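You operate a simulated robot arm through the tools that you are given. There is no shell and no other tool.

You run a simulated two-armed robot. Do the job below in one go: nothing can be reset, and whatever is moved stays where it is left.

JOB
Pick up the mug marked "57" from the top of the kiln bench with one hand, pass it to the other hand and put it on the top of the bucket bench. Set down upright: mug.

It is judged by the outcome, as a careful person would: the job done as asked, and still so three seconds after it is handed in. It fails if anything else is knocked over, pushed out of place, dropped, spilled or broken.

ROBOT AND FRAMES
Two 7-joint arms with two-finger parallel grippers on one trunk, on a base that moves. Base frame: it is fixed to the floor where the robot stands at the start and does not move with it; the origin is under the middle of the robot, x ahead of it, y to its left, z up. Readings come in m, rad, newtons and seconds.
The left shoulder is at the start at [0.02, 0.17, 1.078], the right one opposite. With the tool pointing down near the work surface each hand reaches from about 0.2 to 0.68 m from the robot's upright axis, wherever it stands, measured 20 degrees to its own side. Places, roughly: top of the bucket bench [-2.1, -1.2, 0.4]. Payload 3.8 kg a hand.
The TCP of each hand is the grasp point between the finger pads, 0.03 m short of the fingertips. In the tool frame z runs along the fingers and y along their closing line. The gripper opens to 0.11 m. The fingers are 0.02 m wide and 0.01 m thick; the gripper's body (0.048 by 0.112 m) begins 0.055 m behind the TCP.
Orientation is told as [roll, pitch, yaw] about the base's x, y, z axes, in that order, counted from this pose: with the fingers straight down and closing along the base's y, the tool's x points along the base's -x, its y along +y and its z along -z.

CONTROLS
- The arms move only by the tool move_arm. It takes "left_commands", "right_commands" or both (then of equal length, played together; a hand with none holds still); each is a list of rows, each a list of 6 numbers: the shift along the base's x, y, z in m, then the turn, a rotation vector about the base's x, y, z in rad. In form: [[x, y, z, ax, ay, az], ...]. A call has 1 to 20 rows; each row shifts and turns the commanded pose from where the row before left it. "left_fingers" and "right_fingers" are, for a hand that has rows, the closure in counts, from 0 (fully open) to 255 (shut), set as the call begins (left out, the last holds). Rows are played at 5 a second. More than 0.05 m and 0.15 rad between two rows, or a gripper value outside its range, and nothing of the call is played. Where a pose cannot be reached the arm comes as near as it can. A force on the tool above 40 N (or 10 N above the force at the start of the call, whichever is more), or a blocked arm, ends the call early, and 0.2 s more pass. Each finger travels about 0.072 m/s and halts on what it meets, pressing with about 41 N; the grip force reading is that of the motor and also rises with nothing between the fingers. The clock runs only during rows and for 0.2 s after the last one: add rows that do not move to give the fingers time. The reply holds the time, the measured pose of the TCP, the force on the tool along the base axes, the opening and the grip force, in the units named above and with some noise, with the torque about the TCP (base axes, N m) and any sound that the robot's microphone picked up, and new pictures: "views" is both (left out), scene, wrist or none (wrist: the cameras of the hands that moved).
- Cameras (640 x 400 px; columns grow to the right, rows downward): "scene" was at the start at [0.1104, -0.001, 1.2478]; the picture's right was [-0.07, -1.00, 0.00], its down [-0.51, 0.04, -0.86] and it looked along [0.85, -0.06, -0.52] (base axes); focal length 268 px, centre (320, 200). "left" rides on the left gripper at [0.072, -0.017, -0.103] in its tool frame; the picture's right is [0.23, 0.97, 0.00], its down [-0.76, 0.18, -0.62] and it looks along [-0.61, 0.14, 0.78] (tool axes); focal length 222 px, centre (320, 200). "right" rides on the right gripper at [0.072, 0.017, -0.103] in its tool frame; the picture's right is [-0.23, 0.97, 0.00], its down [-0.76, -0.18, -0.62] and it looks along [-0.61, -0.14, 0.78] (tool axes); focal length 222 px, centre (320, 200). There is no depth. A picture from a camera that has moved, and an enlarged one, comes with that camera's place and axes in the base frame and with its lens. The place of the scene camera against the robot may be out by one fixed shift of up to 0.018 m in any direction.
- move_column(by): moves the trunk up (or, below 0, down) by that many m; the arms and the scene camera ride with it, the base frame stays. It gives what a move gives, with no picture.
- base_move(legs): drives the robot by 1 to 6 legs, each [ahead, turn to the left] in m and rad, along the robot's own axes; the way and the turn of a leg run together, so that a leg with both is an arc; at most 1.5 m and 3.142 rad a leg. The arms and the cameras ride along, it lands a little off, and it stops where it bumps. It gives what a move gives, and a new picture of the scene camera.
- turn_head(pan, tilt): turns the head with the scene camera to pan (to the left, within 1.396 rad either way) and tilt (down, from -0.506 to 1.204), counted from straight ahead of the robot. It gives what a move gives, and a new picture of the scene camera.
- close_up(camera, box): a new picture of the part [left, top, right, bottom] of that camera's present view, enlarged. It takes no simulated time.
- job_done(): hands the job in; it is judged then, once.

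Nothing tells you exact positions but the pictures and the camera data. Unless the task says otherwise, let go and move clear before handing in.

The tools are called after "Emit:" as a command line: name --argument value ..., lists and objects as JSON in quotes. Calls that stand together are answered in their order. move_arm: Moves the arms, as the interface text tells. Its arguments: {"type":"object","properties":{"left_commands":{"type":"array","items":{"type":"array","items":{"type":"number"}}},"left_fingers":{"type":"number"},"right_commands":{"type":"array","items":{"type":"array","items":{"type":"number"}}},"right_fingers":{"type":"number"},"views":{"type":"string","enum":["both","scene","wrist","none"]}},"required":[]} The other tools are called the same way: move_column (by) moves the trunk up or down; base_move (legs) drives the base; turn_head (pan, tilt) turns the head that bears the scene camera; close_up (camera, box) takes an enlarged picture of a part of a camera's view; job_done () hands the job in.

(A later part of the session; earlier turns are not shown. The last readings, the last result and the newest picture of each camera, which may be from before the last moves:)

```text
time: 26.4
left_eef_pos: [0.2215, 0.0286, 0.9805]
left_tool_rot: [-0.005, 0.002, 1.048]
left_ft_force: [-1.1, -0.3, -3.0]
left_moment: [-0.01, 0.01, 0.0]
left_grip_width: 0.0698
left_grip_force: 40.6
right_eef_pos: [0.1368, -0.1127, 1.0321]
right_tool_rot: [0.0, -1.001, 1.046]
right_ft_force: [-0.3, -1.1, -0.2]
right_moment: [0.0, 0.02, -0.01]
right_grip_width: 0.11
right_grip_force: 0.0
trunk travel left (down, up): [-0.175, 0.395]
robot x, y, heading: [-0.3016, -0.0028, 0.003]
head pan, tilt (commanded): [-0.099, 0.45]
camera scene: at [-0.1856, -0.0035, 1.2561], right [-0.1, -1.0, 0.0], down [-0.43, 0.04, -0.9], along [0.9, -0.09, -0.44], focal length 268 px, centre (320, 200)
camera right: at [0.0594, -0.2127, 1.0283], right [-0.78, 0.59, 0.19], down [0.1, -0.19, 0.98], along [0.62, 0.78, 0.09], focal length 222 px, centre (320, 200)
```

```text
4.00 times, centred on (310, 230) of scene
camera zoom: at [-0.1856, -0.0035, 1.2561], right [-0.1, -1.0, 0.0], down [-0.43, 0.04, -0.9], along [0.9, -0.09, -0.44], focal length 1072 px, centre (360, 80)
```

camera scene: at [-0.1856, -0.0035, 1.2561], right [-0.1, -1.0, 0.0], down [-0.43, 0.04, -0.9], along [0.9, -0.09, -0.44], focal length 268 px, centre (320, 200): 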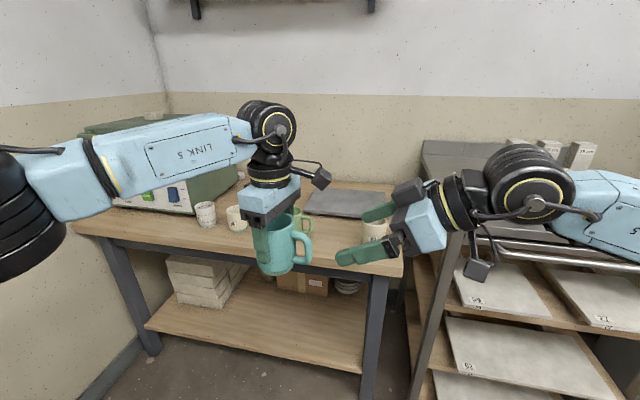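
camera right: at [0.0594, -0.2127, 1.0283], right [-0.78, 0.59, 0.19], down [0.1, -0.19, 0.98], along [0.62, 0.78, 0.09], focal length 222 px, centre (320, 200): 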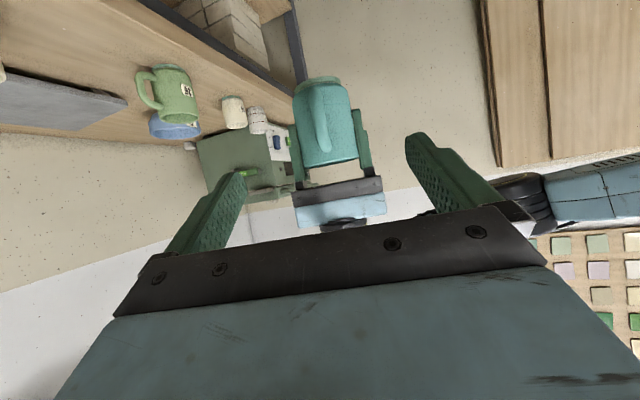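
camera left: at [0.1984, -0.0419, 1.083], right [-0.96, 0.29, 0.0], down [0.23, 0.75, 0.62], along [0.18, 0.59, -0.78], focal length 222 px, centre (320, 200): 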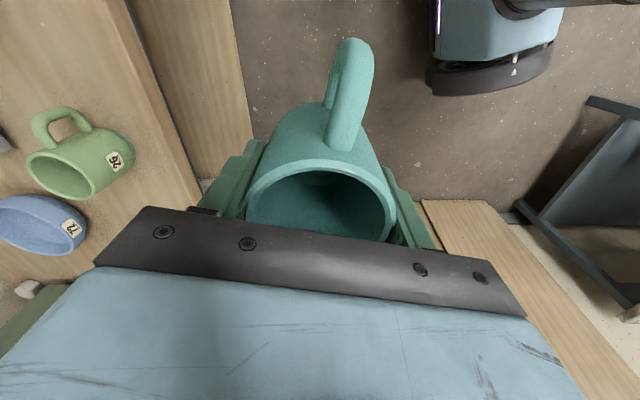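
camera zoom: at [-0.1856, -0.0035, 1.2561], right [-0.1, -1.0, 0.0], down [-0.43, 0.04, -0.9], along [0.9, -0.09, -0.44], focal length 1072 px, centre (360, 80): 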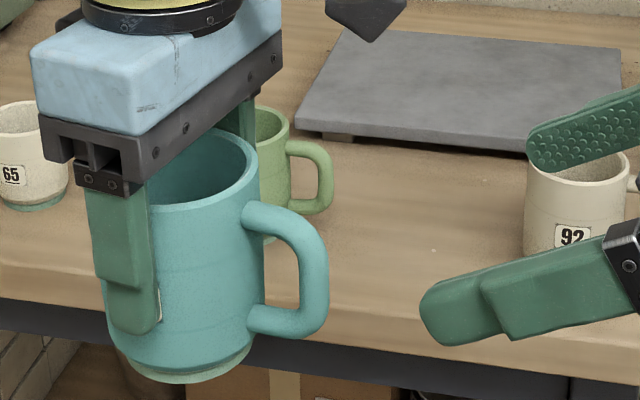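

The handle's vertical bar centres near [0.186, -0.0305, 0.971] in all three views, and the right hand is aligned with it. I'll part-close the right fingers to about 0.07 m and advance most of the way.

Emit:
move_arm --right_commands '[[0, 0, 0, 0, 0, 0], [0, 0, 0, 0, 0, 0], [0.0105, 0.0172, -0.0132, 0, 0, 0], [0.0105, 0.0172, -0.0132, 0, 0, 0], [0.0105, 0.0172, -0.0132, 0, 0, 0], [0.0063, 0.0103, -0.0079, 0, 0, 0], [0, 0, 0, 0, 0, 0]]' --right_fingers 93

```text
time: 28.0
left_eef_pos: [0.219, 0.0284, 0.9812]
left_tool_rot: [-0.005, 0.002, 1.048]
left_ft_force: [-0.6, -1.1, -3.4]
left_moment: [-0.01, -0.01, 0.0]
left_grip_width: 0.0698
left_grip_force: 41.0
right_eef_pos: [0.1754, -0.051, 0.9845]
right_tool_rot: [-0.004, -1.0, 1.051]
right_ft_force: [-0.2, 0.9, 0.5]
right_moment: [0.01, 0.02, 0.03]
right_grip_width: 0.0698
right_grip_force: 0.1
trunk travel left (down, up): [-0.175, 0.395]
robot x, y, heading: [-0.3001, -0.0013, 0.001]
head pan, tilt (commanded): [-0.099, 0.45]
camera scene: at [-0.186, -0.0035, 1.2562], right [-0.1, -1.0, 0.0], down [-0.43, 0.04, -0.9], along [0.9, -0.09, -0.44], focal length 268 px, centre (320, 200)
camera right: at [0.0984, -0.1507, 0.9817], right [-0.78, 0.59, 0.19], down [0.1, -0.19, 0.98], along [0.61, 0.78, 0.09], focal length 222 px, centre (320, 200)
```

scene: 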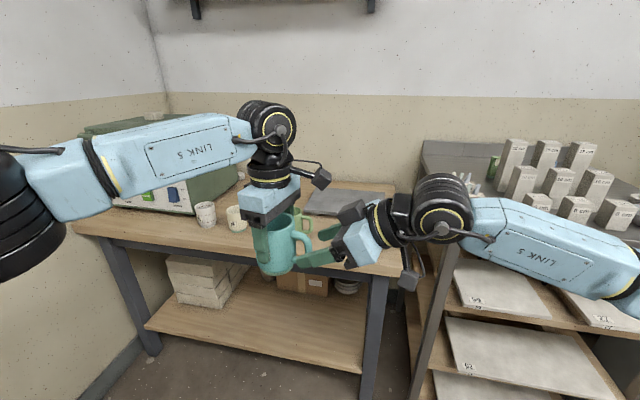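
right: 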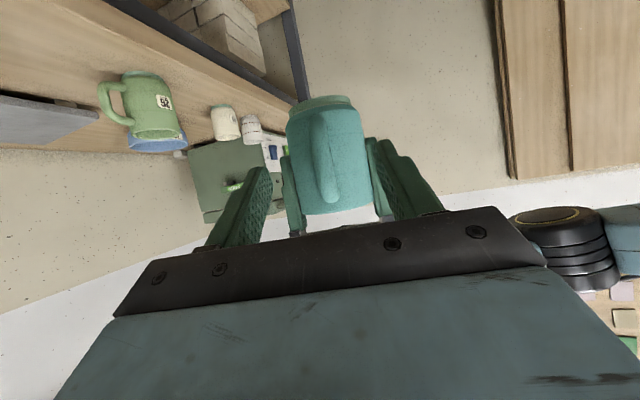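

Emit:
close_up --camera "right" --box '[230, 80, 430, 220]'

Emit:
close_up --camera "scene" --box '[230, 160, 410, 290]'

Emit:
close_up --camera "left" --box '[220, 0, 460, 160]'

```text
2.86 times, centred on (330, 150) of right
camera zoom: at [0.0984, -0.1507, 0.9817], right [-0.78, 0.59, 0.19], down [0.1, -0.19, 0.98], along [0.61, 0.78, 0.09], focal length 635 px, centre (291, 343)
```

zoom: 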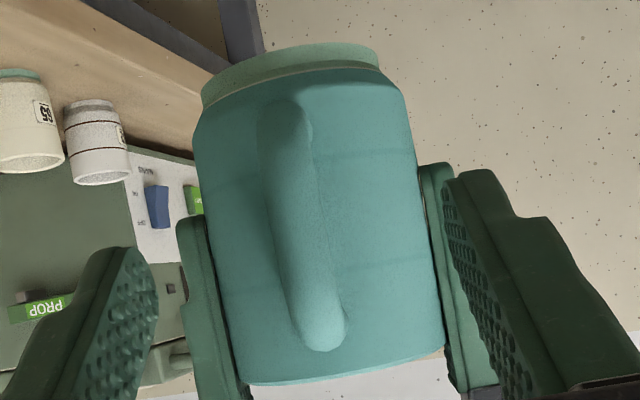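

```text
3.08 times, centred on (320, 225) of scene
camera zoom: at [-0.186, -0.0035, 1.2562], right [-0.1, -1.0, 0.0], down [-0.43, 0.04, -0.9], along [0.9, -0.09, -0.44], focal length 824 px, centre (320, 123)
```

zoom: 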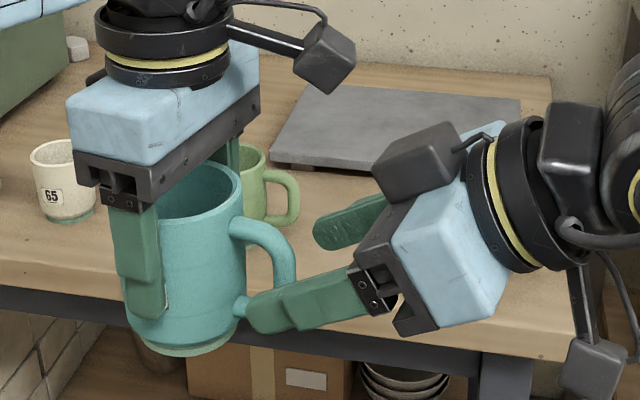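

```text
2.50 times, centred on (340, 80) of left
camera zoom: at [0.1985, -0.0417, 1.0832], right [-0.96, 0.29, 0.0], down [0.23, 0.75, 0.62], along [0.18, 0.59, -0.78], focal length 555 px, centre (270, 500)
```

zoom: 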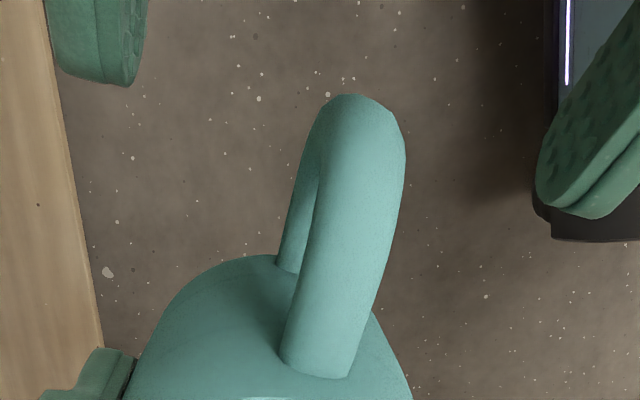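

The handle is centred between the right fingers in both wrist views and everything is clear. I'll make the final 2.4 cm advance.

Emit:
move_arm --right_commands '[[0.0048, 0.009, -0.0067, 0, 0, 0], [0.0048, 0.009, -0.0067, 0, 0, 0], [0, 0, 0, 0, 0, 0]]'

```text
time: 28.8
left_eef_pos: [0.2202, 0.0302, 0.9801]
left_tool_rot: [-0.004, 0.001, 1.048]
left_ft_force: [1.0, 0.3, -3.2]
left_moment: [-0.01, 0.02, -0.02]
left_grip_width: 0.0699
left_grip_force: 41.4
right_eef_pos: [0.1851, -0.0327, 0.9719]
right_tool_rot: [-0.005, -1.001, 1.049]
right_ft_force: [0.9, 0.5, -0.3]
right_moment: [-0.04, 0.01, 0.0]
right_grip_width: 0.07
right_grip_force: 0.1
trunk travel left (down, up): [-0.175, 0.395]
robot x, y, heading: [-0.296, -0.0006, -0.0]
head pan, tilt (commanded): [-0.099, 0.45]
camera scene: at [-0.186, -0.0035, 1.2561], right [-0.1, -1.0, 0.0], down [-0.43, 0.04, -0.9], along [0.9, -0.09, -0.44], focal length 268 px, centre (320, 200)
camera right: at [0.1073, -0.1334, 0.9683], right [-0.78, 0.59, 0.19], down [0.1, -0.19, 0.98], along [0.61, 0.78, 0.09], focal length 222 px, centre (320, 200)
```

scene: 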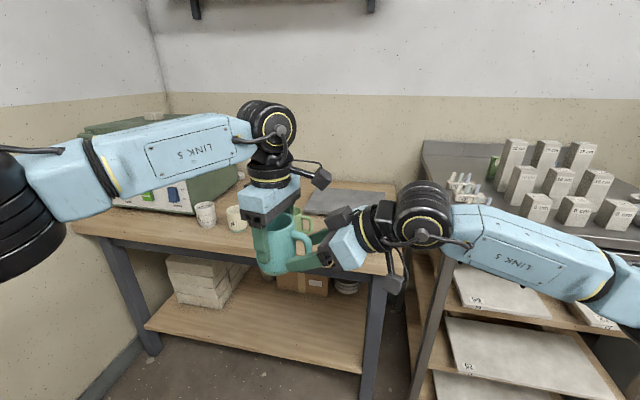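
right: 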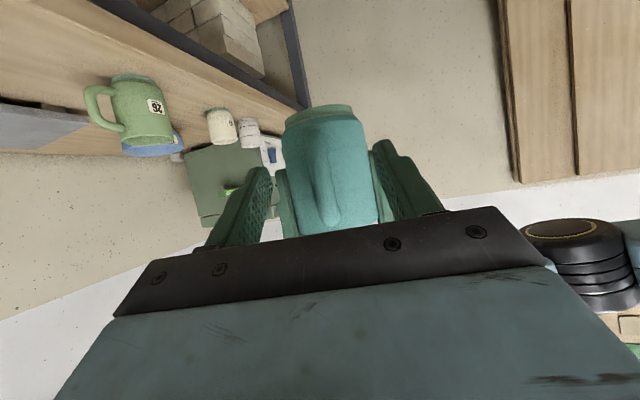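

The right fingers are now around the handle without contact. I'll close partway to about 0.03 m to check centring before gripping.

Emit:
move_arm --right_commands '[[0, 0, 0, 0, 0, 0], [0, 0, 0, 0, 0, 0], [0, 0, 0, 0, 0, 0]]' --right_fingers 183 --views "wrist"

Emit:
close_up --camera "right" --box '[240, 90, 440, 230]'

Emit:
close_up --camera "left" --box '[220, 0, 460, 160]'

```text
time: 29.6
left_eef_pos: [0.2206, 0.0285, 0.9808]
left_tool_rot: [-0.006, 0.001, 1.048]
left_ft_force: [0.4, 0.6, -3.3]
left_moment: [0.01, -0.01, -0.01]
left_grip_width: 0.0698
left_grip_force: 41.3
right_eef_pos: [0.1859, -0.0312, 0.9729]
right_tool_rot: [-0.003, -1.0, 1.049]
right_ft_force: [-0.1, 0.6, -0.3]
right_moment: [-0.02, 0.01, 0.01]
right_grip_width: 0.0307
right_grip_force: 0.1
trunk travel left (down, up): [-0.175, 0.395]
robot x, y, heading: [-0.2978, -0.0039, 0.005]
head pan, tilt (commanded): [-0.099, 0.45]
camera right: at [0.1072, -0.1334, 0.9683], right [-0.78, 0.59, 0.19], down [0.1, -0.19, 0.98], along [0.61, 0.78, 0.09], focal length 222 px, centre (320, 200)
```

right: 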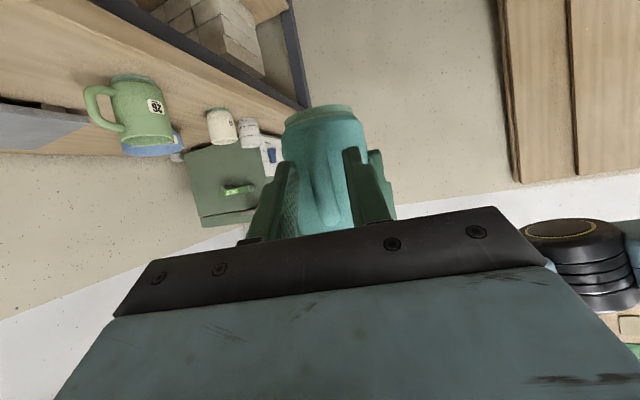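

```text
2.86 times, centred on (340, 160) of right
camera zoom: at [0.1072, -0.1334, 0.9683], right [-0.78, 0.59, 0.19], down [0.1, -0.19, 0.98], along [0.61, 0.78, 0.09], focal length 635 px, centre (263, 314)
```

zoom: 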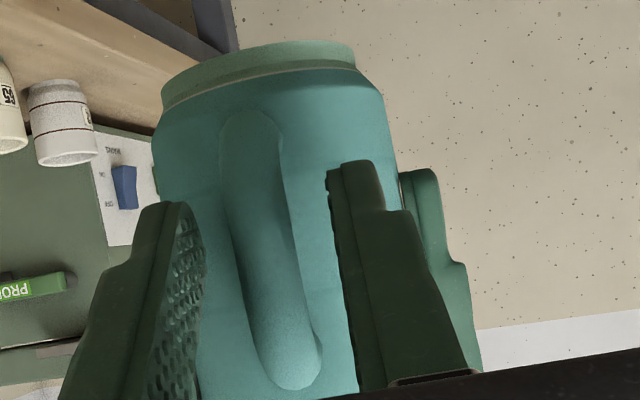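

```text
2.50 times, centred on (340, 80) of left
camera zoom: at [0.1986, -0.0416, 1.0832], right [-0.96, 0.29, 0.0], down [0.23, 0.75, 0.62], along [0.18, 0.59, -0.78], focal length 555 px, centre (270, 500)
```

zoom: 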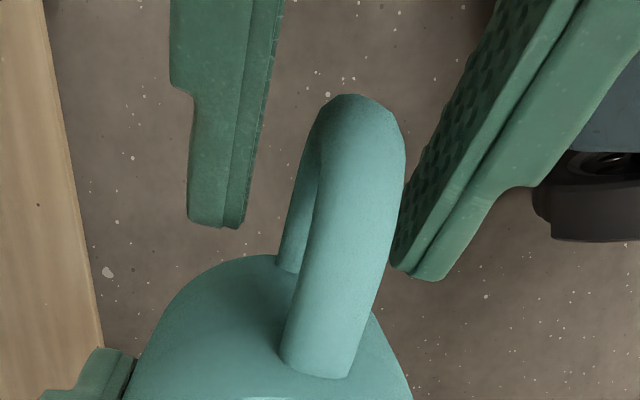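

Estimates from both wrist cameras disagree by only a couple of millimetres around centre, so the handle is centred well enough. I'll close the right gripper on the handle.

Emit:
move_arm --right_commands '[[0, 0, 0, 0, 0, 0], [0, 0, 0, 0, 0, 0], [0, 0, 0, 0, 0, 0], [0, 0, 0, 0, 0, 0]]' --right_fingers 255

```text
time: 30.6
left_eef_pos: [0.2197, 0.0302, 0.9804]
left_tool_rot: [-0.005, 0.004, 1.046]
left_ft_force: [6.1, -3.7, -3.1]
left_moment: [0.06, 0.04, 0.38]
left_grip_width: 0.0697
left_grip_force: 40.7
right_eef_pos: [0.1842, -0.0325, 0.972]
right_tool_rot: [-0.003, -0.999, 1.051]
right_ft_force: [-6.1, 1.5, 0.9]
right_moment: [-0.02, -0.11, 0.05]
right_grip_width: 0.0125
right_grip_force: 40.7
trunk travel left (down, up): [-0.175, 0.395]
robot x, y, heading: [-0.2981, 0.0013, 0.002]
head pan, tilt (commanded): [-0.099, 0.45]
camera scene: at [-0.1859, -0.0035, 1.2561], right [-0.1, -1.0, 0.0], down [-0.43, 0.04, -0.9], along [0.9, -0.09, -0.44], focal length 268 px, centre (320, 200)
camera right: at [0.1069, -0.1332, 0.9683], right [-0.78, 0.59, 0.19], down [0.1, -0.19, 0.98], along [0.61, 0.78, 0.09], focal length 222 px, centre (320, 200)
```

scene: 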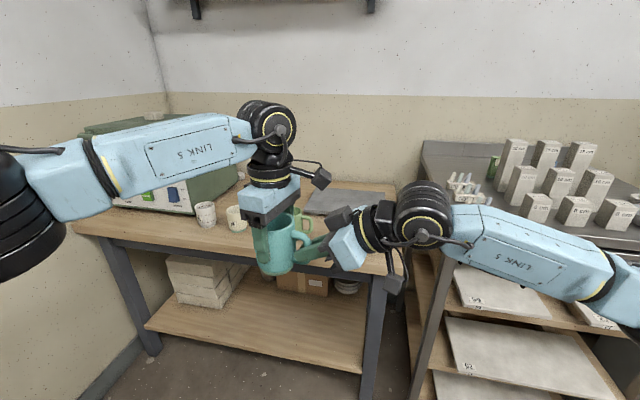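
right: 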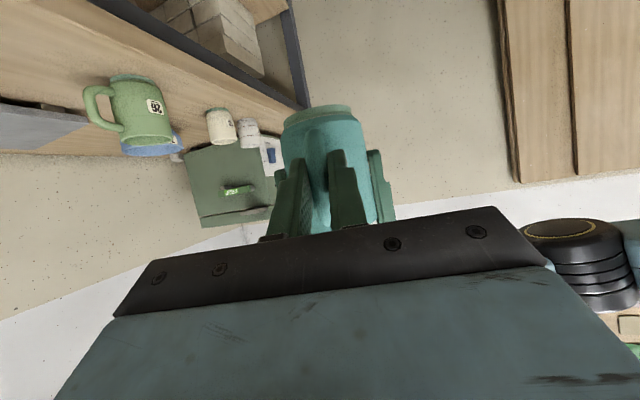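

The handle is gripped (0.0125 m, 41 N) with about 6 N of side load. I'll ease the right hand 1.5 mm sideways to relieve it, then open the left hand.

Emit:
move_arm --right_commands '[[-0.0014, 0.0008, 0, 0, 0, 0], [0, 0, 0, 0, 0, 0]]' --views "none"

```text
time: 31.2
left_eef_pos: [0.2201, 0.0302, 0.9807]
left_tool_rot: [-0.002, 0.001, 1.045]
left_ft_force: [-3.1, 0.0, -4.0]
left_moment: [0.04, -0.09, -0.08]
left_grip_width: 0.07
left_grip_force: 41.0
right_eef_pos: [0.1836, -0.0322, 0.973]
right_tool_rot: [-0.006, -1.001, 1.05]
right_ft_force: [2.4, 0.8, 1.1]
right_moment: [0.02, 0.04, -0.04]
right_grip_width: 0.0125
right_grip_force: 40.9
trunk travel left (down, up): [-0.175, 0.395]
robot x, y, heading: [-0.2995, -0.0037, 0.001]
head pan, tilt (commanded): [-0.099, 0.45]
```

Side load is nearly gone. I'll open the left gripper and watch how the mug sits in the right hand.

Emit:
move_arm --left_commands '[[0, 0, 0, 0, 0, 0], [0, 0, 0, 0, 0, 0], [0, 0, 0, 0, 0, 0], [0, 0, 0, 0, 0, 0]]' --left_fingers 0

Emit:
close_up --camera "scene" --box '[230, 160, 410, 290]'

```text
time: 32.2
left_eef_pos: [0.2207, 0.0301, 0.9797]
left_tool_rot: [-0.003, 0.0, 1.047]
left_ft_force: [-0.8, -0.4, 0.4]
left_moment: [0.01, 0.02, 0.03]
left_grip_width: 0.11
left_grip_force: 0.1
right_eef_pos: [0.1829, -0.0312, 0.9723]
right_tool_rot: [-0.003, -1.0, 1.05]
right_ft_force: [-0.8, -0.6, 0.2]
right_moment: [-0.17, 0.12, 0.01]
right_grip_width: 0.0123
right_grip_force: 41.2
trunk travel left (down, up): [-0.175, 0.395]
robot x, y, heading: [-0.2987, -0.0012, -0.003]
head pan, tilt (commanded): [-0.099, 0.45]
camera scene: at [-0.1859, -0.0035, 1.2561], right [-0.1, -1.0, 0.0], down [-0.43, 0.04, -0.9], along [0.9, -0.09, -0.44], focal length 268 px, centre (320, 200)
camera left: at [0.1986, -0.0416, 1.0832], right [-0.96, 0.29, 0.0], down [0.23, 0.75, 0.62], along [0.18, 0.59, -0.78], focal length 222 px, centre (320, 200)
```

scene: 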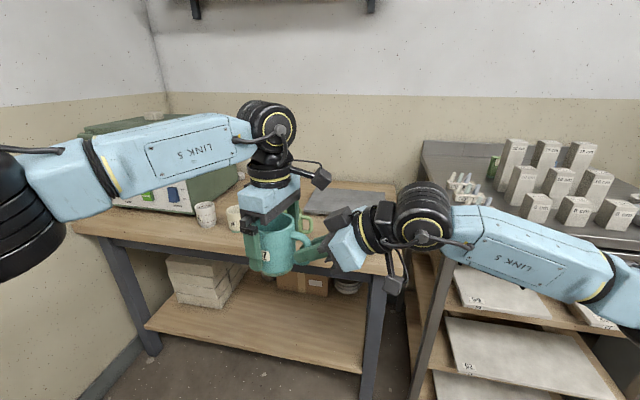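
left: 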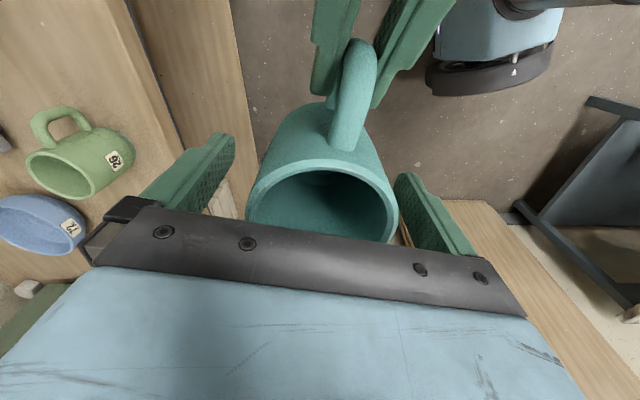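

```text
3.08 times, centred on (320, 225) of scene
camera zoom: at [-0.1859, -0.0035, 1.2561], right [-0.1, -1.0, 0.0], down [-0.43, 0.04, -0.9], along [0.9, -0.09, -0.44], focal length 824 px, centre (320, 123)
```

zoom: 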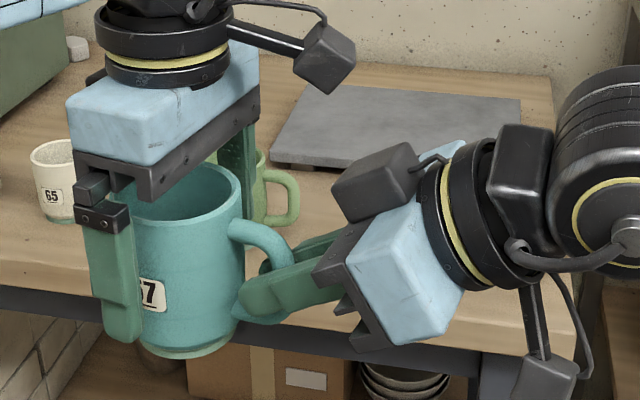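

The mug stays firm and upright in the right hand. I'll separate vertically: left hand up, right hand (with mug) down.

Emit:
move_arm --left_commands '[[0, 0, 0.012, 0, 0, 0], [0, 0, 0.012, 0, 0, 0], [0, 0, 0.012, 0, 0, 0], [0, 0, 0.012, 0, 0, 0], [0, 0, 0.012, 0, 0, 0], [0, 0, 0, 0, 0, 0]]' --right_commands '[[0, 0, -0.012, 0, 0, 0], [0, 0, -0.012, 0, 0, 0], [0, 0, -0.012, 0, 0, 0], [0, 0, -0.012, 0, 0, 0], [0, 0, -0.012, 0, 0, 0], [0, 0, 0, 0, 0, 0]]'

```text
time: 33.6
left_eef_pos: [0.2183, 0.0297, 1.0409]
left_tool_rot: [-0.004, 0.002, 1.048]
left_ft_force: [0.1, -0.5, -0.9]
left_moment: [-0.02, 0.0, -0.02]
left_grip_width: 0.11
left_grip_force: 0.0
right_eef_pos: [0.1815, -0.0317, 0.9134]
right_tool_rot: [-0.003, -1.0, 1.05]
right_ft_force: [-0.4, 0.3, -0.5]
right_moment: [-0.19, 0.11, -0.03]
right_grip_width: 0.0125
right_grip_force: 40.8
trunk travel left (down, up): [-0.175, 0.395]
robot x, y, heading: [-0.2973, -0.0001, 0.004]
head pan, tilt (commanded): [-0.099, 0.45]
camera scene: at [-0.1859, -0.0034, 1.2561], right [-0.1, -1.0, 0.0], down [-0.43, 0.04, -0.9], along [0.9, -0.09, -0.44], focal length 268 px, centre (320, 200)
camera right: at [0.1043, -0.1322, 0.9087], right [-0.78, 0.59, 0.19], down [0.1, -0.19, 0.98], along [0.61, 0.78, 0.09], focal length 222 px, centre (320, 200)
camera left: at [0.197, -0.0414, 1.1428], right [-0.96, 0.29, 0.0], down [0.23, 0.75, 0.62], along [0.18, 0.59, -0.78], focal length 222 px, centre (320, 200)
```

scene: 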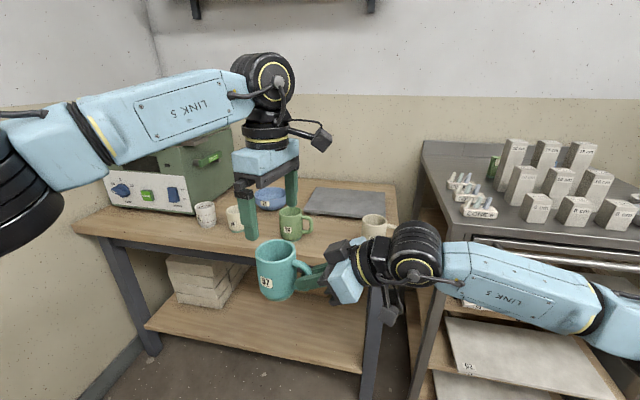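
right: 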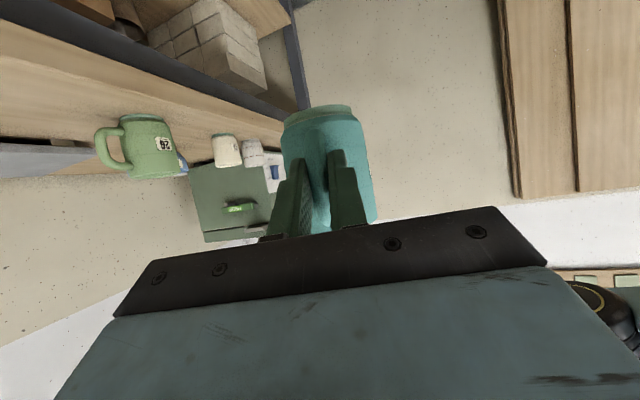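
left: 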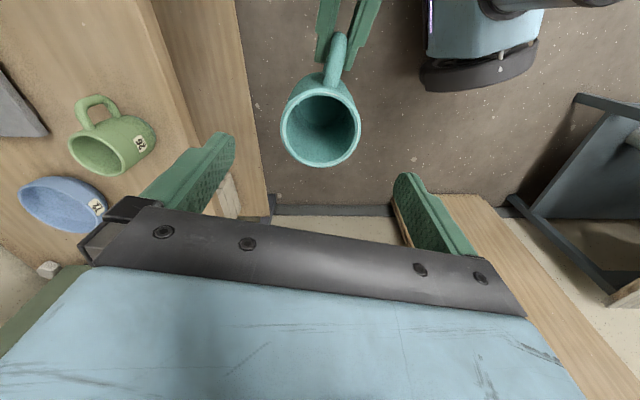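

The handover is done: the right hand alone holds mug 57 by its handle, upright. I'll draw the left hand back and out of the way.

Emit:
move_arm --left_commands '[[-0.01, 0.03, 0.004, 0, 0, -0.1], [-0.015, 0.03, 0.004, 0, 0, -0.1], [-0.02, 0.03, 0.004, 0, 0, -0.1], [-0.02, 0.03, 0.004, 0, 0, -0.1], [-0.02, 0.03, 0, 0, 0, -0.1], [-0.02, 0.02, 0, 0, 0, -0.1], [0, 0, 0, 0, 0, 0]]' --views "scene"

Emit:
close_up --camera "scene" --box '[230, 220, 390, 320]'

```text
time: 35.2
left_eef_pos: [0.115, 0.2018, 1.0568]
left_tool_rot: [-0.005, 0.002, 0.446]
left_ft_force: [0.0, -0.3, -0.2]
left_moment: [0.01, 0.02, 0.02]
left_grip_width: 0.11
left_grip_force: 0.1
right_eef_pos: [0.182, -0.031, 0.9134]
right_tool_rot: [-0.003, -1.001, 1.051]
right_ft_force: [-0.5, 0.8, 0.0]
right_moment: [-0.18, 0.1, -0.02]
right_grip_width: 0.012
right_grip_force: 41.0
trunk travel left (down, up): [-0.175, 0.395]
robot x, y, heading: [-0.2953, -0.0002, -0.002]
head pan, tilt (commanded): [-0.099, 0.45]
camera scene: at [-0.1858, -0.0036, 1.2561], right [-0.1, -1.0, 0.0], down [-0.43, 0.04, -0.9], along [0.9, -0.09, -0.44], focal length 268 px, centre (320, 200)
```

scene: 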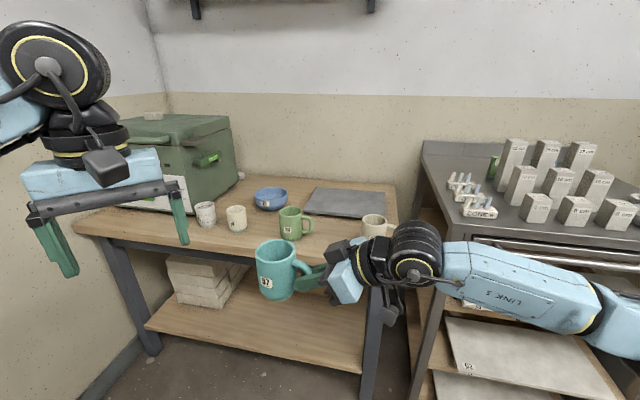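

```text
4.00 times, centred on (310, 270) of scene
camera zoom: at [-0.1858, -0.0036, 1.2561], right [-0.1, -1.0, 0.0], down [-0.43, 0.04, -0.9], along [0.9, -0.09, -0.44], focal length 1072 px, centre (360, -80)
```

zoom: 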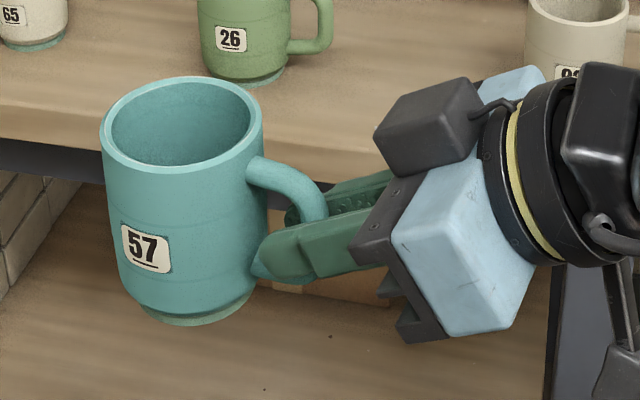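

The mug is steady. Before turning, I'll raise the trunk for clearance over nearby tables and then turn right in a first part-step to look behind.

Emit:
move_column --by 0.2

Emit:
base_move --legs '[[0, -0.7]]'

Emit:
turn_head --pan -1.39 --tilt 0.55

```text
time: 37.3
left_eef_pos: [0.1154, 0.201, 1.2553]
left_tool_rot: [-0.003, 0.002, 0.447]
left_ft_force: [-0.6, -0.6, 0.3]
left_moment: [0.0, 0.02, 0.0]
left_grip_width: 0.1101
left_grip_force: 0.1
right_eef_pos: [0.1829, -0.0321, 1.1126]
right_tool_rot: [-0.003, -0.999, 1.05]
right_ft_force: [-0.1, 0.3, -2.9]
right_moment: [-0.17, 0.11, -0.04]
right_grip_width: 0.0126
right_grip_force: 41.3
trunk travel left (down, up): [-0.375, 0.195]
robot x, y, heading: [-0.2979, 0.0001, 0.002]
head pan, tilt (commanded): [-0.099, 0.45]
```

```text
time: 39.6
left_eef_pos: [0.1472, -0.1141, 1.2566]
left_tool_rot: [-0.004, 0.001, -0.257]
left_ft_force: [0.3, -0.1, -0.4]
left_moment: [0.02, -0.03, -0.02]
left_grip_width: 0.1101
left_grip_force: 0.0
right_eef_pos: [0.0484, -0.3349, 1.1135]
right_tool_rot: [-0.004, -1.001, 0.348]
right_ft_force: [-1.6, -0.1, -3.3]
right_moment: [-0.09, 0.22, 0.01]
right_grip_width: 0.0124
right_grip_force: 41.4
trunk travel left (down, up): [-0.375, 0.195]
robot x, y, heading: [-0.2968, -0.0033, -0.703]
head pan, tilt (commanded): [-0.099, 0.45]
camera scene: at [-0.2187, -0.0746, 1.4561], right [-0.72, -0.7, 0.0], down [-0.3, 0.31, -0.9], along [0.63, -0.65, -0.44], focal length 268 px, centre (320, 200)
```

scene: 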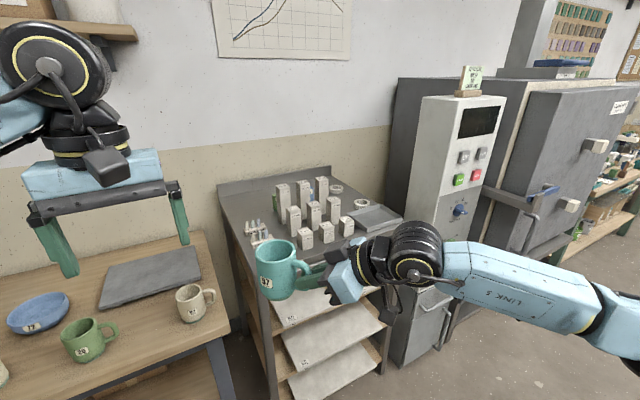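

```text
time: 41.1
left_eef_pos: [0.1478, -0.115, 1.2556]
left_tool_rot: [-0.003, 0.001, -0.257]
left_ft_force: [0.2, 0.3, 0.7]
left_moment: [0.0, 0.02, -0.03]
left_grip_width: 0.1101
left_grip_force: 0.0
right_eef_pos: [0.0489, -0.3347, 1.1129]
right_tool_rot: [-0.004, -1.001, 0.347]
right_ft_force: [0.5, 0.0, -2.8]
right_moment: [-0.1, 0.18, -0.01]
right_grip_width: 0.0124
right_grip_force: 41.4
trunk travel left (down, up): [-0.375, 0.195]
robot x, y, heading: [-0.2999, 0.0013, -0.701]
head pan, tilt (commanded): [-1.389, 0.55]
camera scene: at [-0.327, -0.0862, 1.4471], right [-0.87, 0.5, 0.0], down [0.26, 0.45, -0.85], along [-0.42, -0.74, -0.52], focal length 268 px, centre (320, 200)
```

scene: 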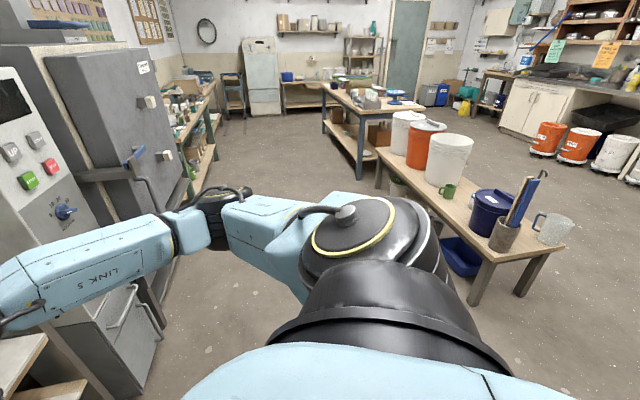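

Now I see the bucket bench: a low wooden bench with buckets, a small green mug, a blue bucket, a brush cup and a glass. Its near corner is around [-1.66, -0.55]. I'll zoom in to find free top space.

Emit:
close_up --camera "scene" --box '[360, 100, 600, 310]'

Emit:
close_up --camera "scene" --box '[420, 170, 580, 270]'

```text
1.90 times, centred on (480, 205) of scene
camera zoom: at [-0.327, -0.0862, 1.4471], right [-0.87, 0.5, 0.0], down [0.26, 0.45, -0.85], along [-0.42, -0.74, -0.52], focal length 510 px, centre (15, 190)
```

zoom: 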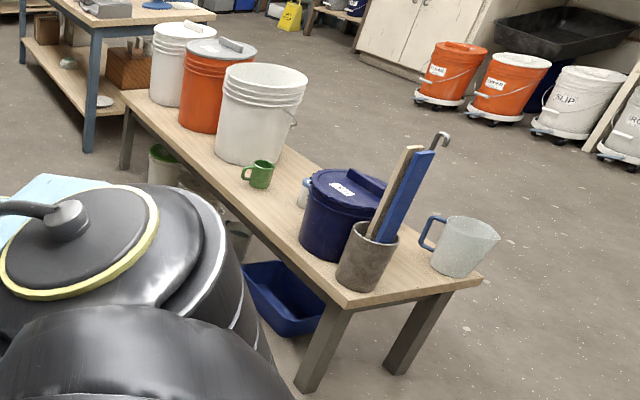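

```text
4.00 times, centred on (500, 220) of scene
camera zoom: at [-0.327, -0.0862, 1.4471], right [-0.87, 0.5, 0.0], down [0.26, 0.45, -0.85], along [-0.42, -0.74, -0.52], focal length 1072 px, centre (-400, 120)
```

zoom: 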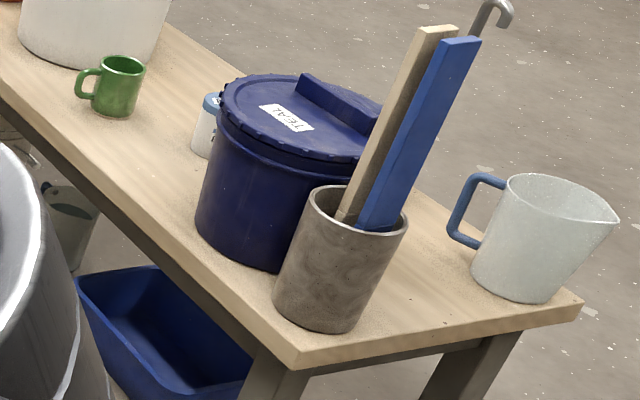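

The free spot is on the front strip of the bench, between the green mug and the blue bucket, around [-1.93, -1.01]. I'll turn a bit more and check what lies behind before swinging the right elbow through there.

Emit:
base_move --legs '[[0, -0.45]]'

```text
time: 42.8
left_eef_pos: [0.0508, -0.2997, 1.2553]
left_tool_rot: [-0.003, 0.002, -0.711]
left_ft_force: [0.2, -0.2, -0.5]
left_moment: [0.0, -0.03, 0.01]
left_grip_width: 0.1098
left_grip_force: 0.0
right_eef_pos: [-0.1362, -0.4544, 1.1128]
right_tool_rot: [-0.004, -1.0, -0.109]
right_ft_force: [-0.5, 0.3, -2.2]
right_moment: [0.02, 0.24, 0.01]
right_grip_width: 0.0124
right_grip_force: 41.7
trunk travel left (down, up): [-0.375, 0.195]
robot x, y, heading: [-0.2964, 0.0004, -1.158]
head pan, tilt (commanded): [-1.389, 0.55]
camera scene: at [-0.3649, -0.0644, 1.4471], right [-0.56, 0.83, 0.0], down [0.43, 0.29, -0.85], along [-0.71, -0.48, -0.52], focal length 268 px, centre (320, 200)
```

scene: 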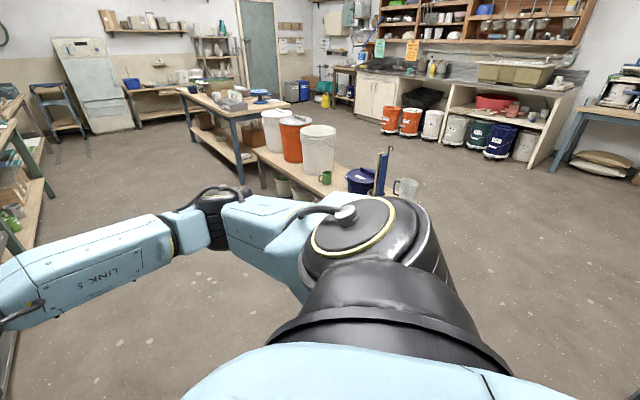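

Behind is open floor. I'll turn on to face down the aisle, with the head forward, and then drive.

Emit:
base_move --legs '[[0, -0.853]]'

Emit:
turn_head --pan -0.3 --tilt 0.45

```text
time: 45.4
left_eef_pos: [-0.2923, -0.459, 1.2546]
left_tool_rot: [-0.005, 0.002, -1.562]
left_ft_force: [0.6, 0.4, -0.4]
left_moment: [0.0, 0.0, -0.03]
left_grip_width: 0.1101
left_grip_force: 0.0
right_eef_pos: [-0.532, -0.4213, 1.1133]
right_tool_rot: [-0.004, -1.0, -0.96]
right_ft_force: [-0.3, 0.4, -2.7]
right_moment: [0.18, 0.1, -0.01]
right_grip_width: 0.0125
right_grip_force: 40.9
trunk travel left (down, up): [-0.375, 0.195]
robot x, y, heading: [-0.2978, -0.0037, -2.005]
head pan, tilt (commanded): [-1.389, 0.55]
camera scene: at [-0.3948, 0.0092, 1.4471], right [0.25, 0.97, 0.0], down [0.51, -0.13, -0.85], along [-0.82, 0.22, -0.52], focal length 268 px, centre (320, 200)
```

scene: 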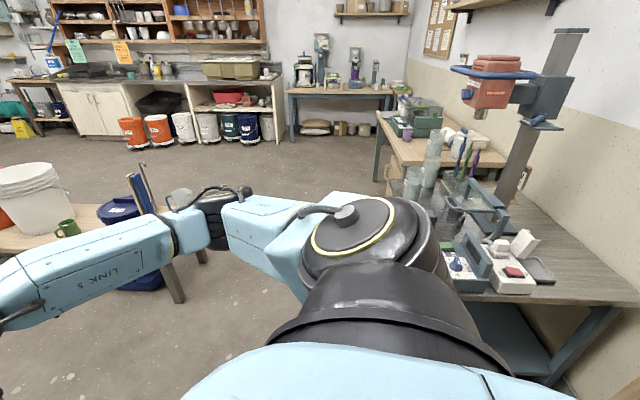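

```text
time: 46.7
left_eef_pos: [-0.2911, -0.4611, 1.2566]
left_tool_rot: [-0.003, 0.003, -1.563]
left_ft_force: [-0.3, -1.4, -0.1]
left_moment: [0.01, -0.01, 0.01]
left_grip_width: 0.1101
left_grip_force: 0.0
right_eef_pos: [-0.5313, -0.4209, 1.1128]
right_tool_rot: [-0.004, -0.999, -0.96]
right_ft_force: [0.7, 0.1, -2.5]
right_moment: [0.21, 0.08, 0.01]
right_grip_width: 0.0124
right_grip_force: 40.7
trunk travel left (down, up): [-0.375, 0.195]
robot x, y, heading: [-0.301, -0.001, -2.006]
head pan, tilt (commanded): [-0.3, 0.45]
camera scene: at [-0.3696, -0.0816, 1.4561], right [-0.74, 0.67, 0.0], down [0.29, 0.32, -0.9], along [-0.61, -0.66, -0.44], focal length 268 px, centre (320, 200)
```

scene: 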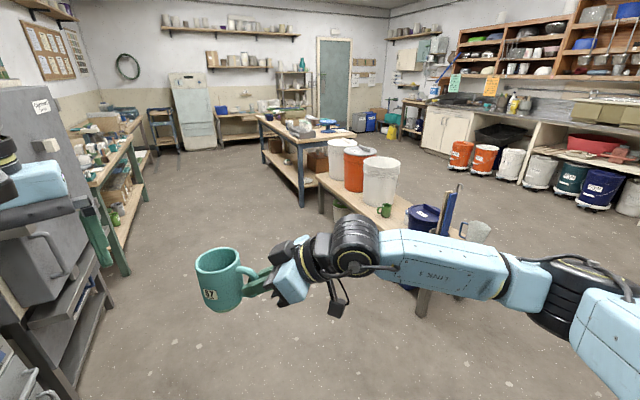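

The aisle ahead is clear and the mug is steady and upright. I'll drive forward a first metre.

Emit:
base_move --legs '[[1.0, 0]]'

```text
time: 52.0
left_eef_pos: [-0.7084, -1.386, 1.2564]
left_tool_rot: [-0.004, 0.002, -1.546]
left_ft_force: [-0.6, -0.3, -0.3]
left_moment: [0.0, -0.01, 0.01]
left_grip_width: 0.1099
left_grip_force: 0.0
right_eef_pos: [-0.9492, -1.3527, 1.112]
right_tool_rot: [-0.002, -1.0, -0.942]
right_ft_force: [-0.4, -0.9, -2.9]
right_moment: [0.15, 0.11, -0.02]
right_grip_width: 0.0126
right_grip_force: 41.4
trunk travel left (down, up): [-0.375, 0.195]
robot x, y, heading: [-0.7238, -0.9264, -1.991]
head pan, tilt (commanded): [-0.3, 0.45]
camera scene: at [-0.7929, -1.0096, 1.4561], right [-0.75, 0.66, 0.0], down [0.29, 0.33, -0.9], along [-0.59, -0.68, -0.44], focal length 268 px, centre (320, 200)
```

scene: 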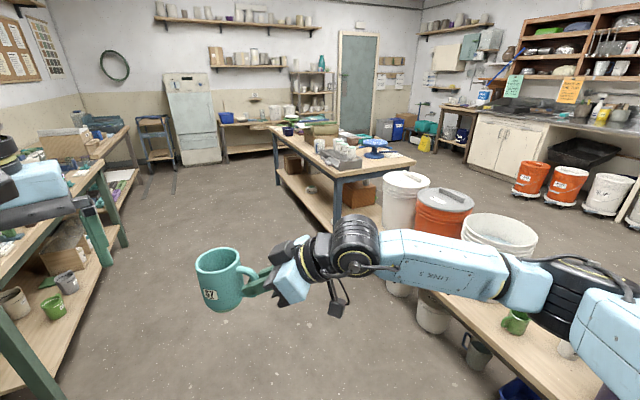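

The mug is still upright in the right hand and the aisle is clear. I'll drive on about 0.73 m and then turn right to face the bucket bench.

Emit:
base_move --legs '[[0, -0.04], [0.73, 0]]'

Emit:
base_move --legs '[[0, -1.63]]'

Emit:
turn_head --pan 0.0 --tilt 0.6

```text
time: 56.3
left_eef_pos: [-1.0534, -2.0352, 1.2558]
left_tool_rot: [-0.004, 0.003, -1.592]
left_ft_force: [-0.2, -0.6, 0.7]
left_moment: [-0.01, -0.01, -0.01]
left_grip_width: 0.1102
left_grip_force: 0.0
right_eef_pos: [-1.2927, -1.9893, 1.1134]
right_tool_rot: [-0.005, -0.997, -0.987]
right_ft_force: [-0.6, -0.5, -2.6]
right_moment: [0.13, 0.12, 0.0]
right_grip_width: 0.0124
right_grip_force: 40.7
trunk travel left (down, up): [-0.375, 0.195]
robot x, y, heading: [-1.0501, -1.5776, -2.035]
head pan, tilt (commanded): [-0.3, 0.45]
camera scene: at [-1.1207, -1.6543, 1.4561], right [-0.72, 0.69, 0.0], down [0.3, 0.31, -0.9], along [-0.62, -0.65, -0.44], focal length 268 px, centre (320, 200)
```

scene: 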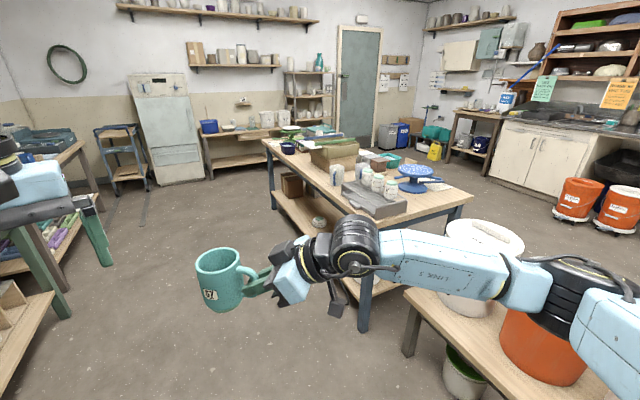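

```text
time: 60.7
left_eef_pos: [-1.5059, -1.5361, 1.2553]
left_tool_rot: [-0.005, 0.002, 3.053]
left_ft_force: [-0.3, 0.5, -0.1]
left_moment: [0.02, -0.01, -0.01]
left_grip_width: 0.11
left_grip_force: 0.1
right_eef_pos: [-1.4436, -1.3024, 1.1126]
right_tool_rot: [-0.004, -0.999, -2.626]
right_ft_force: [0.8, 0.3, -2.4]
right_moment: [0.06, -0.18, -0.01]
right_grip_width: 0.0125
right_grip_force: 41.2
trunk travel left (down, up): [-0.375, 0.195]
robot x, y, heading: [-1.0454, -1.5756, 2.607]
head pan, tilt (commanded): [-0.3, 0.45]
camera scene: at [-1.1272, -1.4897, 1.4561], right [0.74, 0.67, 0.0], down [0.29, -0.32, -0.9], along [-0.6, 0.67, -0.44], focal length 268 px, centre (320, 200)
```

scene: 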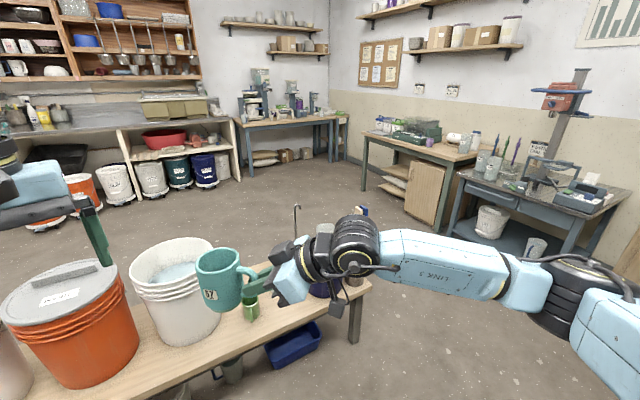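

```text
time: 61.5
left_eef_pos: [-1.5059, -1.5383, 1.2551]
left_tool_rot: [-0.003, 0.003, 3.055]
left_ft_force: [-0.5, -0.2, 0.1]
left_moment: [-0.02, 0.04, 0.02]
left_grip_width: 0.1098
left_grip_force: 0.0
right_eef_pos: [-1.4433, -1.302, 1.1117]
right_tool_rot: [-0.006, -0.996, -2.626]
right_ft_force: [-0.3, -0.4, -3.2]
right_moment: [0.09, -0.17, 0.0]
right_grip_width: 0.0125
right_grip_force: 41.3
trunk travel left (down, up): [-0.375, 0.195]
robot x, y, heading: [-1.0475, -1.5761, 2.606]
head pan, tilt (commanded): [0.0, 0.6]
camera scene: at [-1.1415, -1.5129, 1.4426], right [0.51, 0.86, 0.0], down [0.49, -0.29, -0.83], along [-0.71, 0.42, -0.56], focal length 268 px, centre (320, 200)
```

scene: 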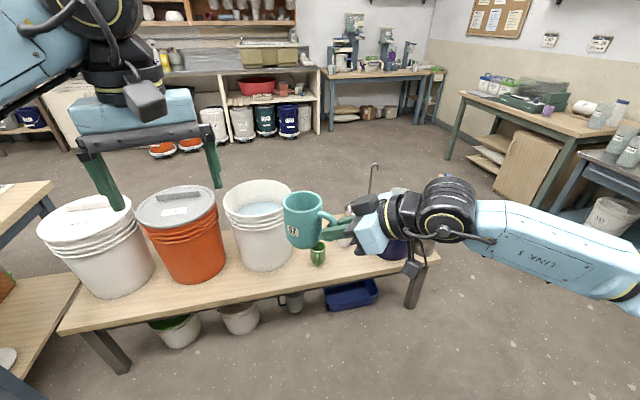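

I now face the bench. Let me zoom on the target area near the small green mug.

Emit:
close_up --camera "scene" --box '[240, 170, 480, 320]'

Emit:
turn_head --pan -0.45 --tilt 0.65

```text
2.67 times, centred on (360, 245) of scene
camera zoom: at [-1.1415, -1.5129, 1.4426], right [0.51, 0.86, 0.0], down [0.49, -0.29, -0.83], along [-0.71, 0.42, -0.56], focal length 714 px, centre (213, 80)
```

zoom: 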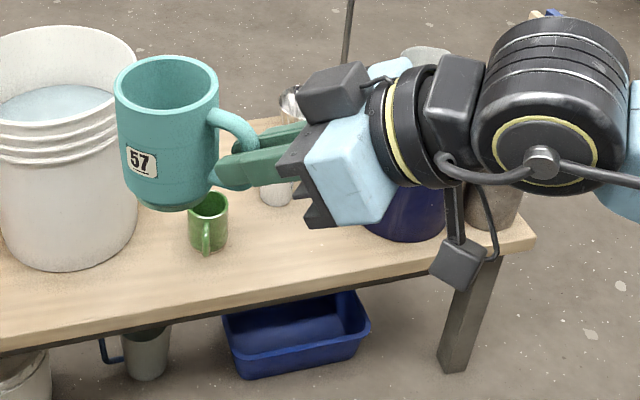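

```text
time: 62.4
left_eef_pos: [-1.5058, -1.5363, 1.2558]
left_tool_rot: [-0.006, 0.001, 3.054]
left_ft_force: [0.3, -0.8, -1.1]
left_moment: [0.02, 0.0, 0.0]
left_grip_width: 0.1099
left_grip_force: 0.1
right_eef_pos: [-1.4447, -1.3023, 1.1139]
right_tool_rot: [-0.004, -0.997, -2.626]
right_ft_force: [0.4, 1.1, -3.4]
right_moment: [0.07, -0.2, 0.02]
right_grip_width: 0.0126
right_grip_force: 40.9
trunk travel left (down, up): [-0.375, 0.195]
robot x, y, heading: [-1.0481, -1.5774, 2.603]
head pan, tilt (commanded): [-0.45, 0.649]
camera scene: at [-1.1136, -1.4857, 1.4383], right [0.83, 0.55, 0.0], down [0.34, -0.5, -0.8], along [-0.44, 0.66, -0.6], focal length 268 px, centre (320, 200)
```

scene: 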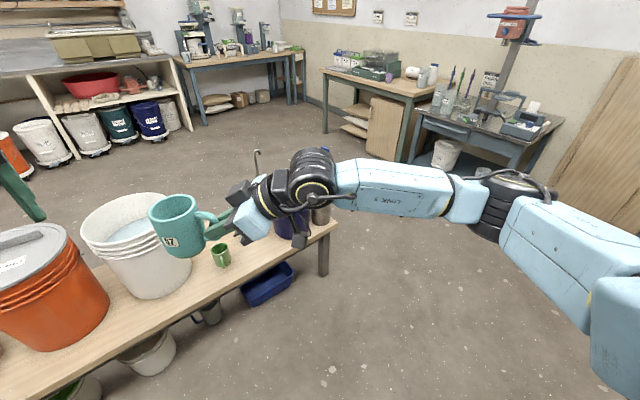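

The arms are clear of the bench here. I'll swing the right hand, keeping the mug upright, so that it points forward towards the bench, and pull the left hand back out of the way.

Emit:
move_arm --right_commands '[[-0.0023, 0.0189, 0, 0, 0, -0.133], [-0.0023, 0.0189, 0, 0, 0, -0.133], [-0.0023, 0.0189, 0, 0, 0, -0.133], [-0.0023, 0.0189, 0, 0, 0, -0.133], [-0.0023, 0.0189, 0, 0, 0, -0.133], [-0.0023, 0.0189, 0, 0, 0, -0.133], [0, 0, 0, 0, 0, 0]]' --left_commands '[[0.0115, -0.0165, 0.01, 0, 0, 0], [0.0115, -0.0165, 0.01, 0, 0, 0], [0.0115, -0.0165, 0.01, 0, 0, 0], [0.0115, -0.0165, 0.01, 0, 0, 0], [0.0115, -0.0165, 0.01, 0, 0, 0], [0.0115, -0.0165, 0.01, 0, 0, 0], [0, 0, 0, 0, 0, 0]]'

```text
time: 64.0
left_eef_pos: [-1.4372, -1.6373, 1.3146]
left_tool_rot: [-0.003, 0.002, 3.054]
left_ft_force: [-0.7, 0.7, 0.4]
left_moment: [-0.01, -0.01, -0.01]
left_grip_width: 0.1101
left_grip_force: 0.0
right_eef_pos: [-1.4568, -1.1881, 1.1122]
right_tool_rot: [-0.001, -1.001, 2.858]
right_ft_force: [0.6, -0.6, -2.2]
right_moment: [-0.09, -0.21, 0.01]
right_grip_width: 0.0125
right_grip_force: 41.1
trunk travel left (down, up): [-0.375, 0.195]
robot x, y, heading: [-1.0469, -1.5734, 2.605]
head pan, tilt (commanded): [-0.45, 0.649]
camera scene: at [-1.1138, -1.4852, 1.4382], right [0.83, 0.55, 0.0], down [0.34, -0.5, -0.8], along [-0.44, 0.66, -0.61], focal length 268 px, centre (320, 200)
camera right: at [-1.3418, -1.2383, 1.1084], right [-0.39, -0.9, 0.19], down [0.16, 0.14, 0.98], along [-0.91, 0.42, 0.09], focal length 222 px, centre (320, 200)
camera left: at [-1.3633, -1.627, 1.4177], right [0.14, -0.99, 0.0], down [-0.78, -0.11, 0.62], along [-0.62, -0.09, -0.78], focal length 222 px, centre (320, 200)
```

scene: 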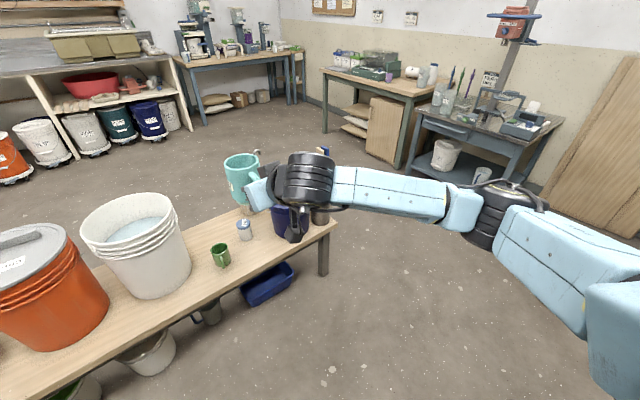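
right: 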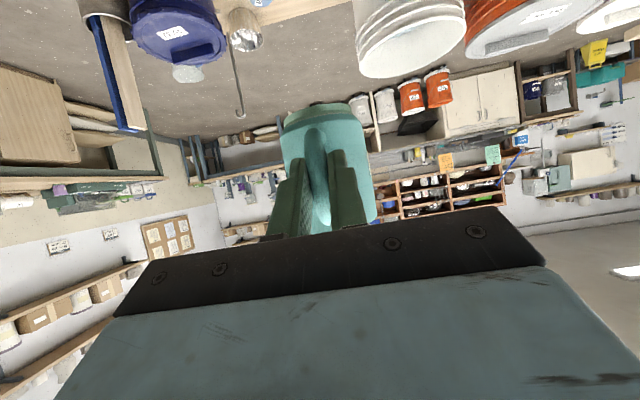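
left: 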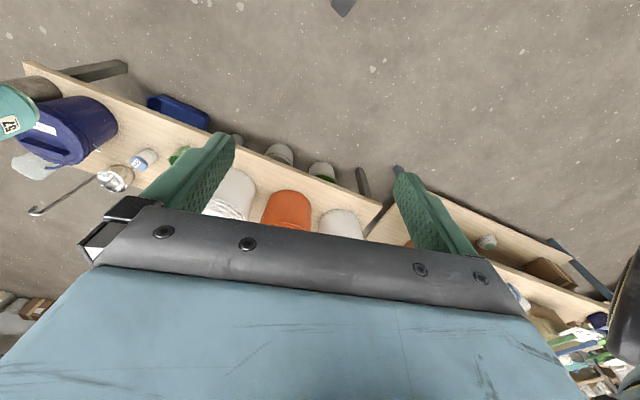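

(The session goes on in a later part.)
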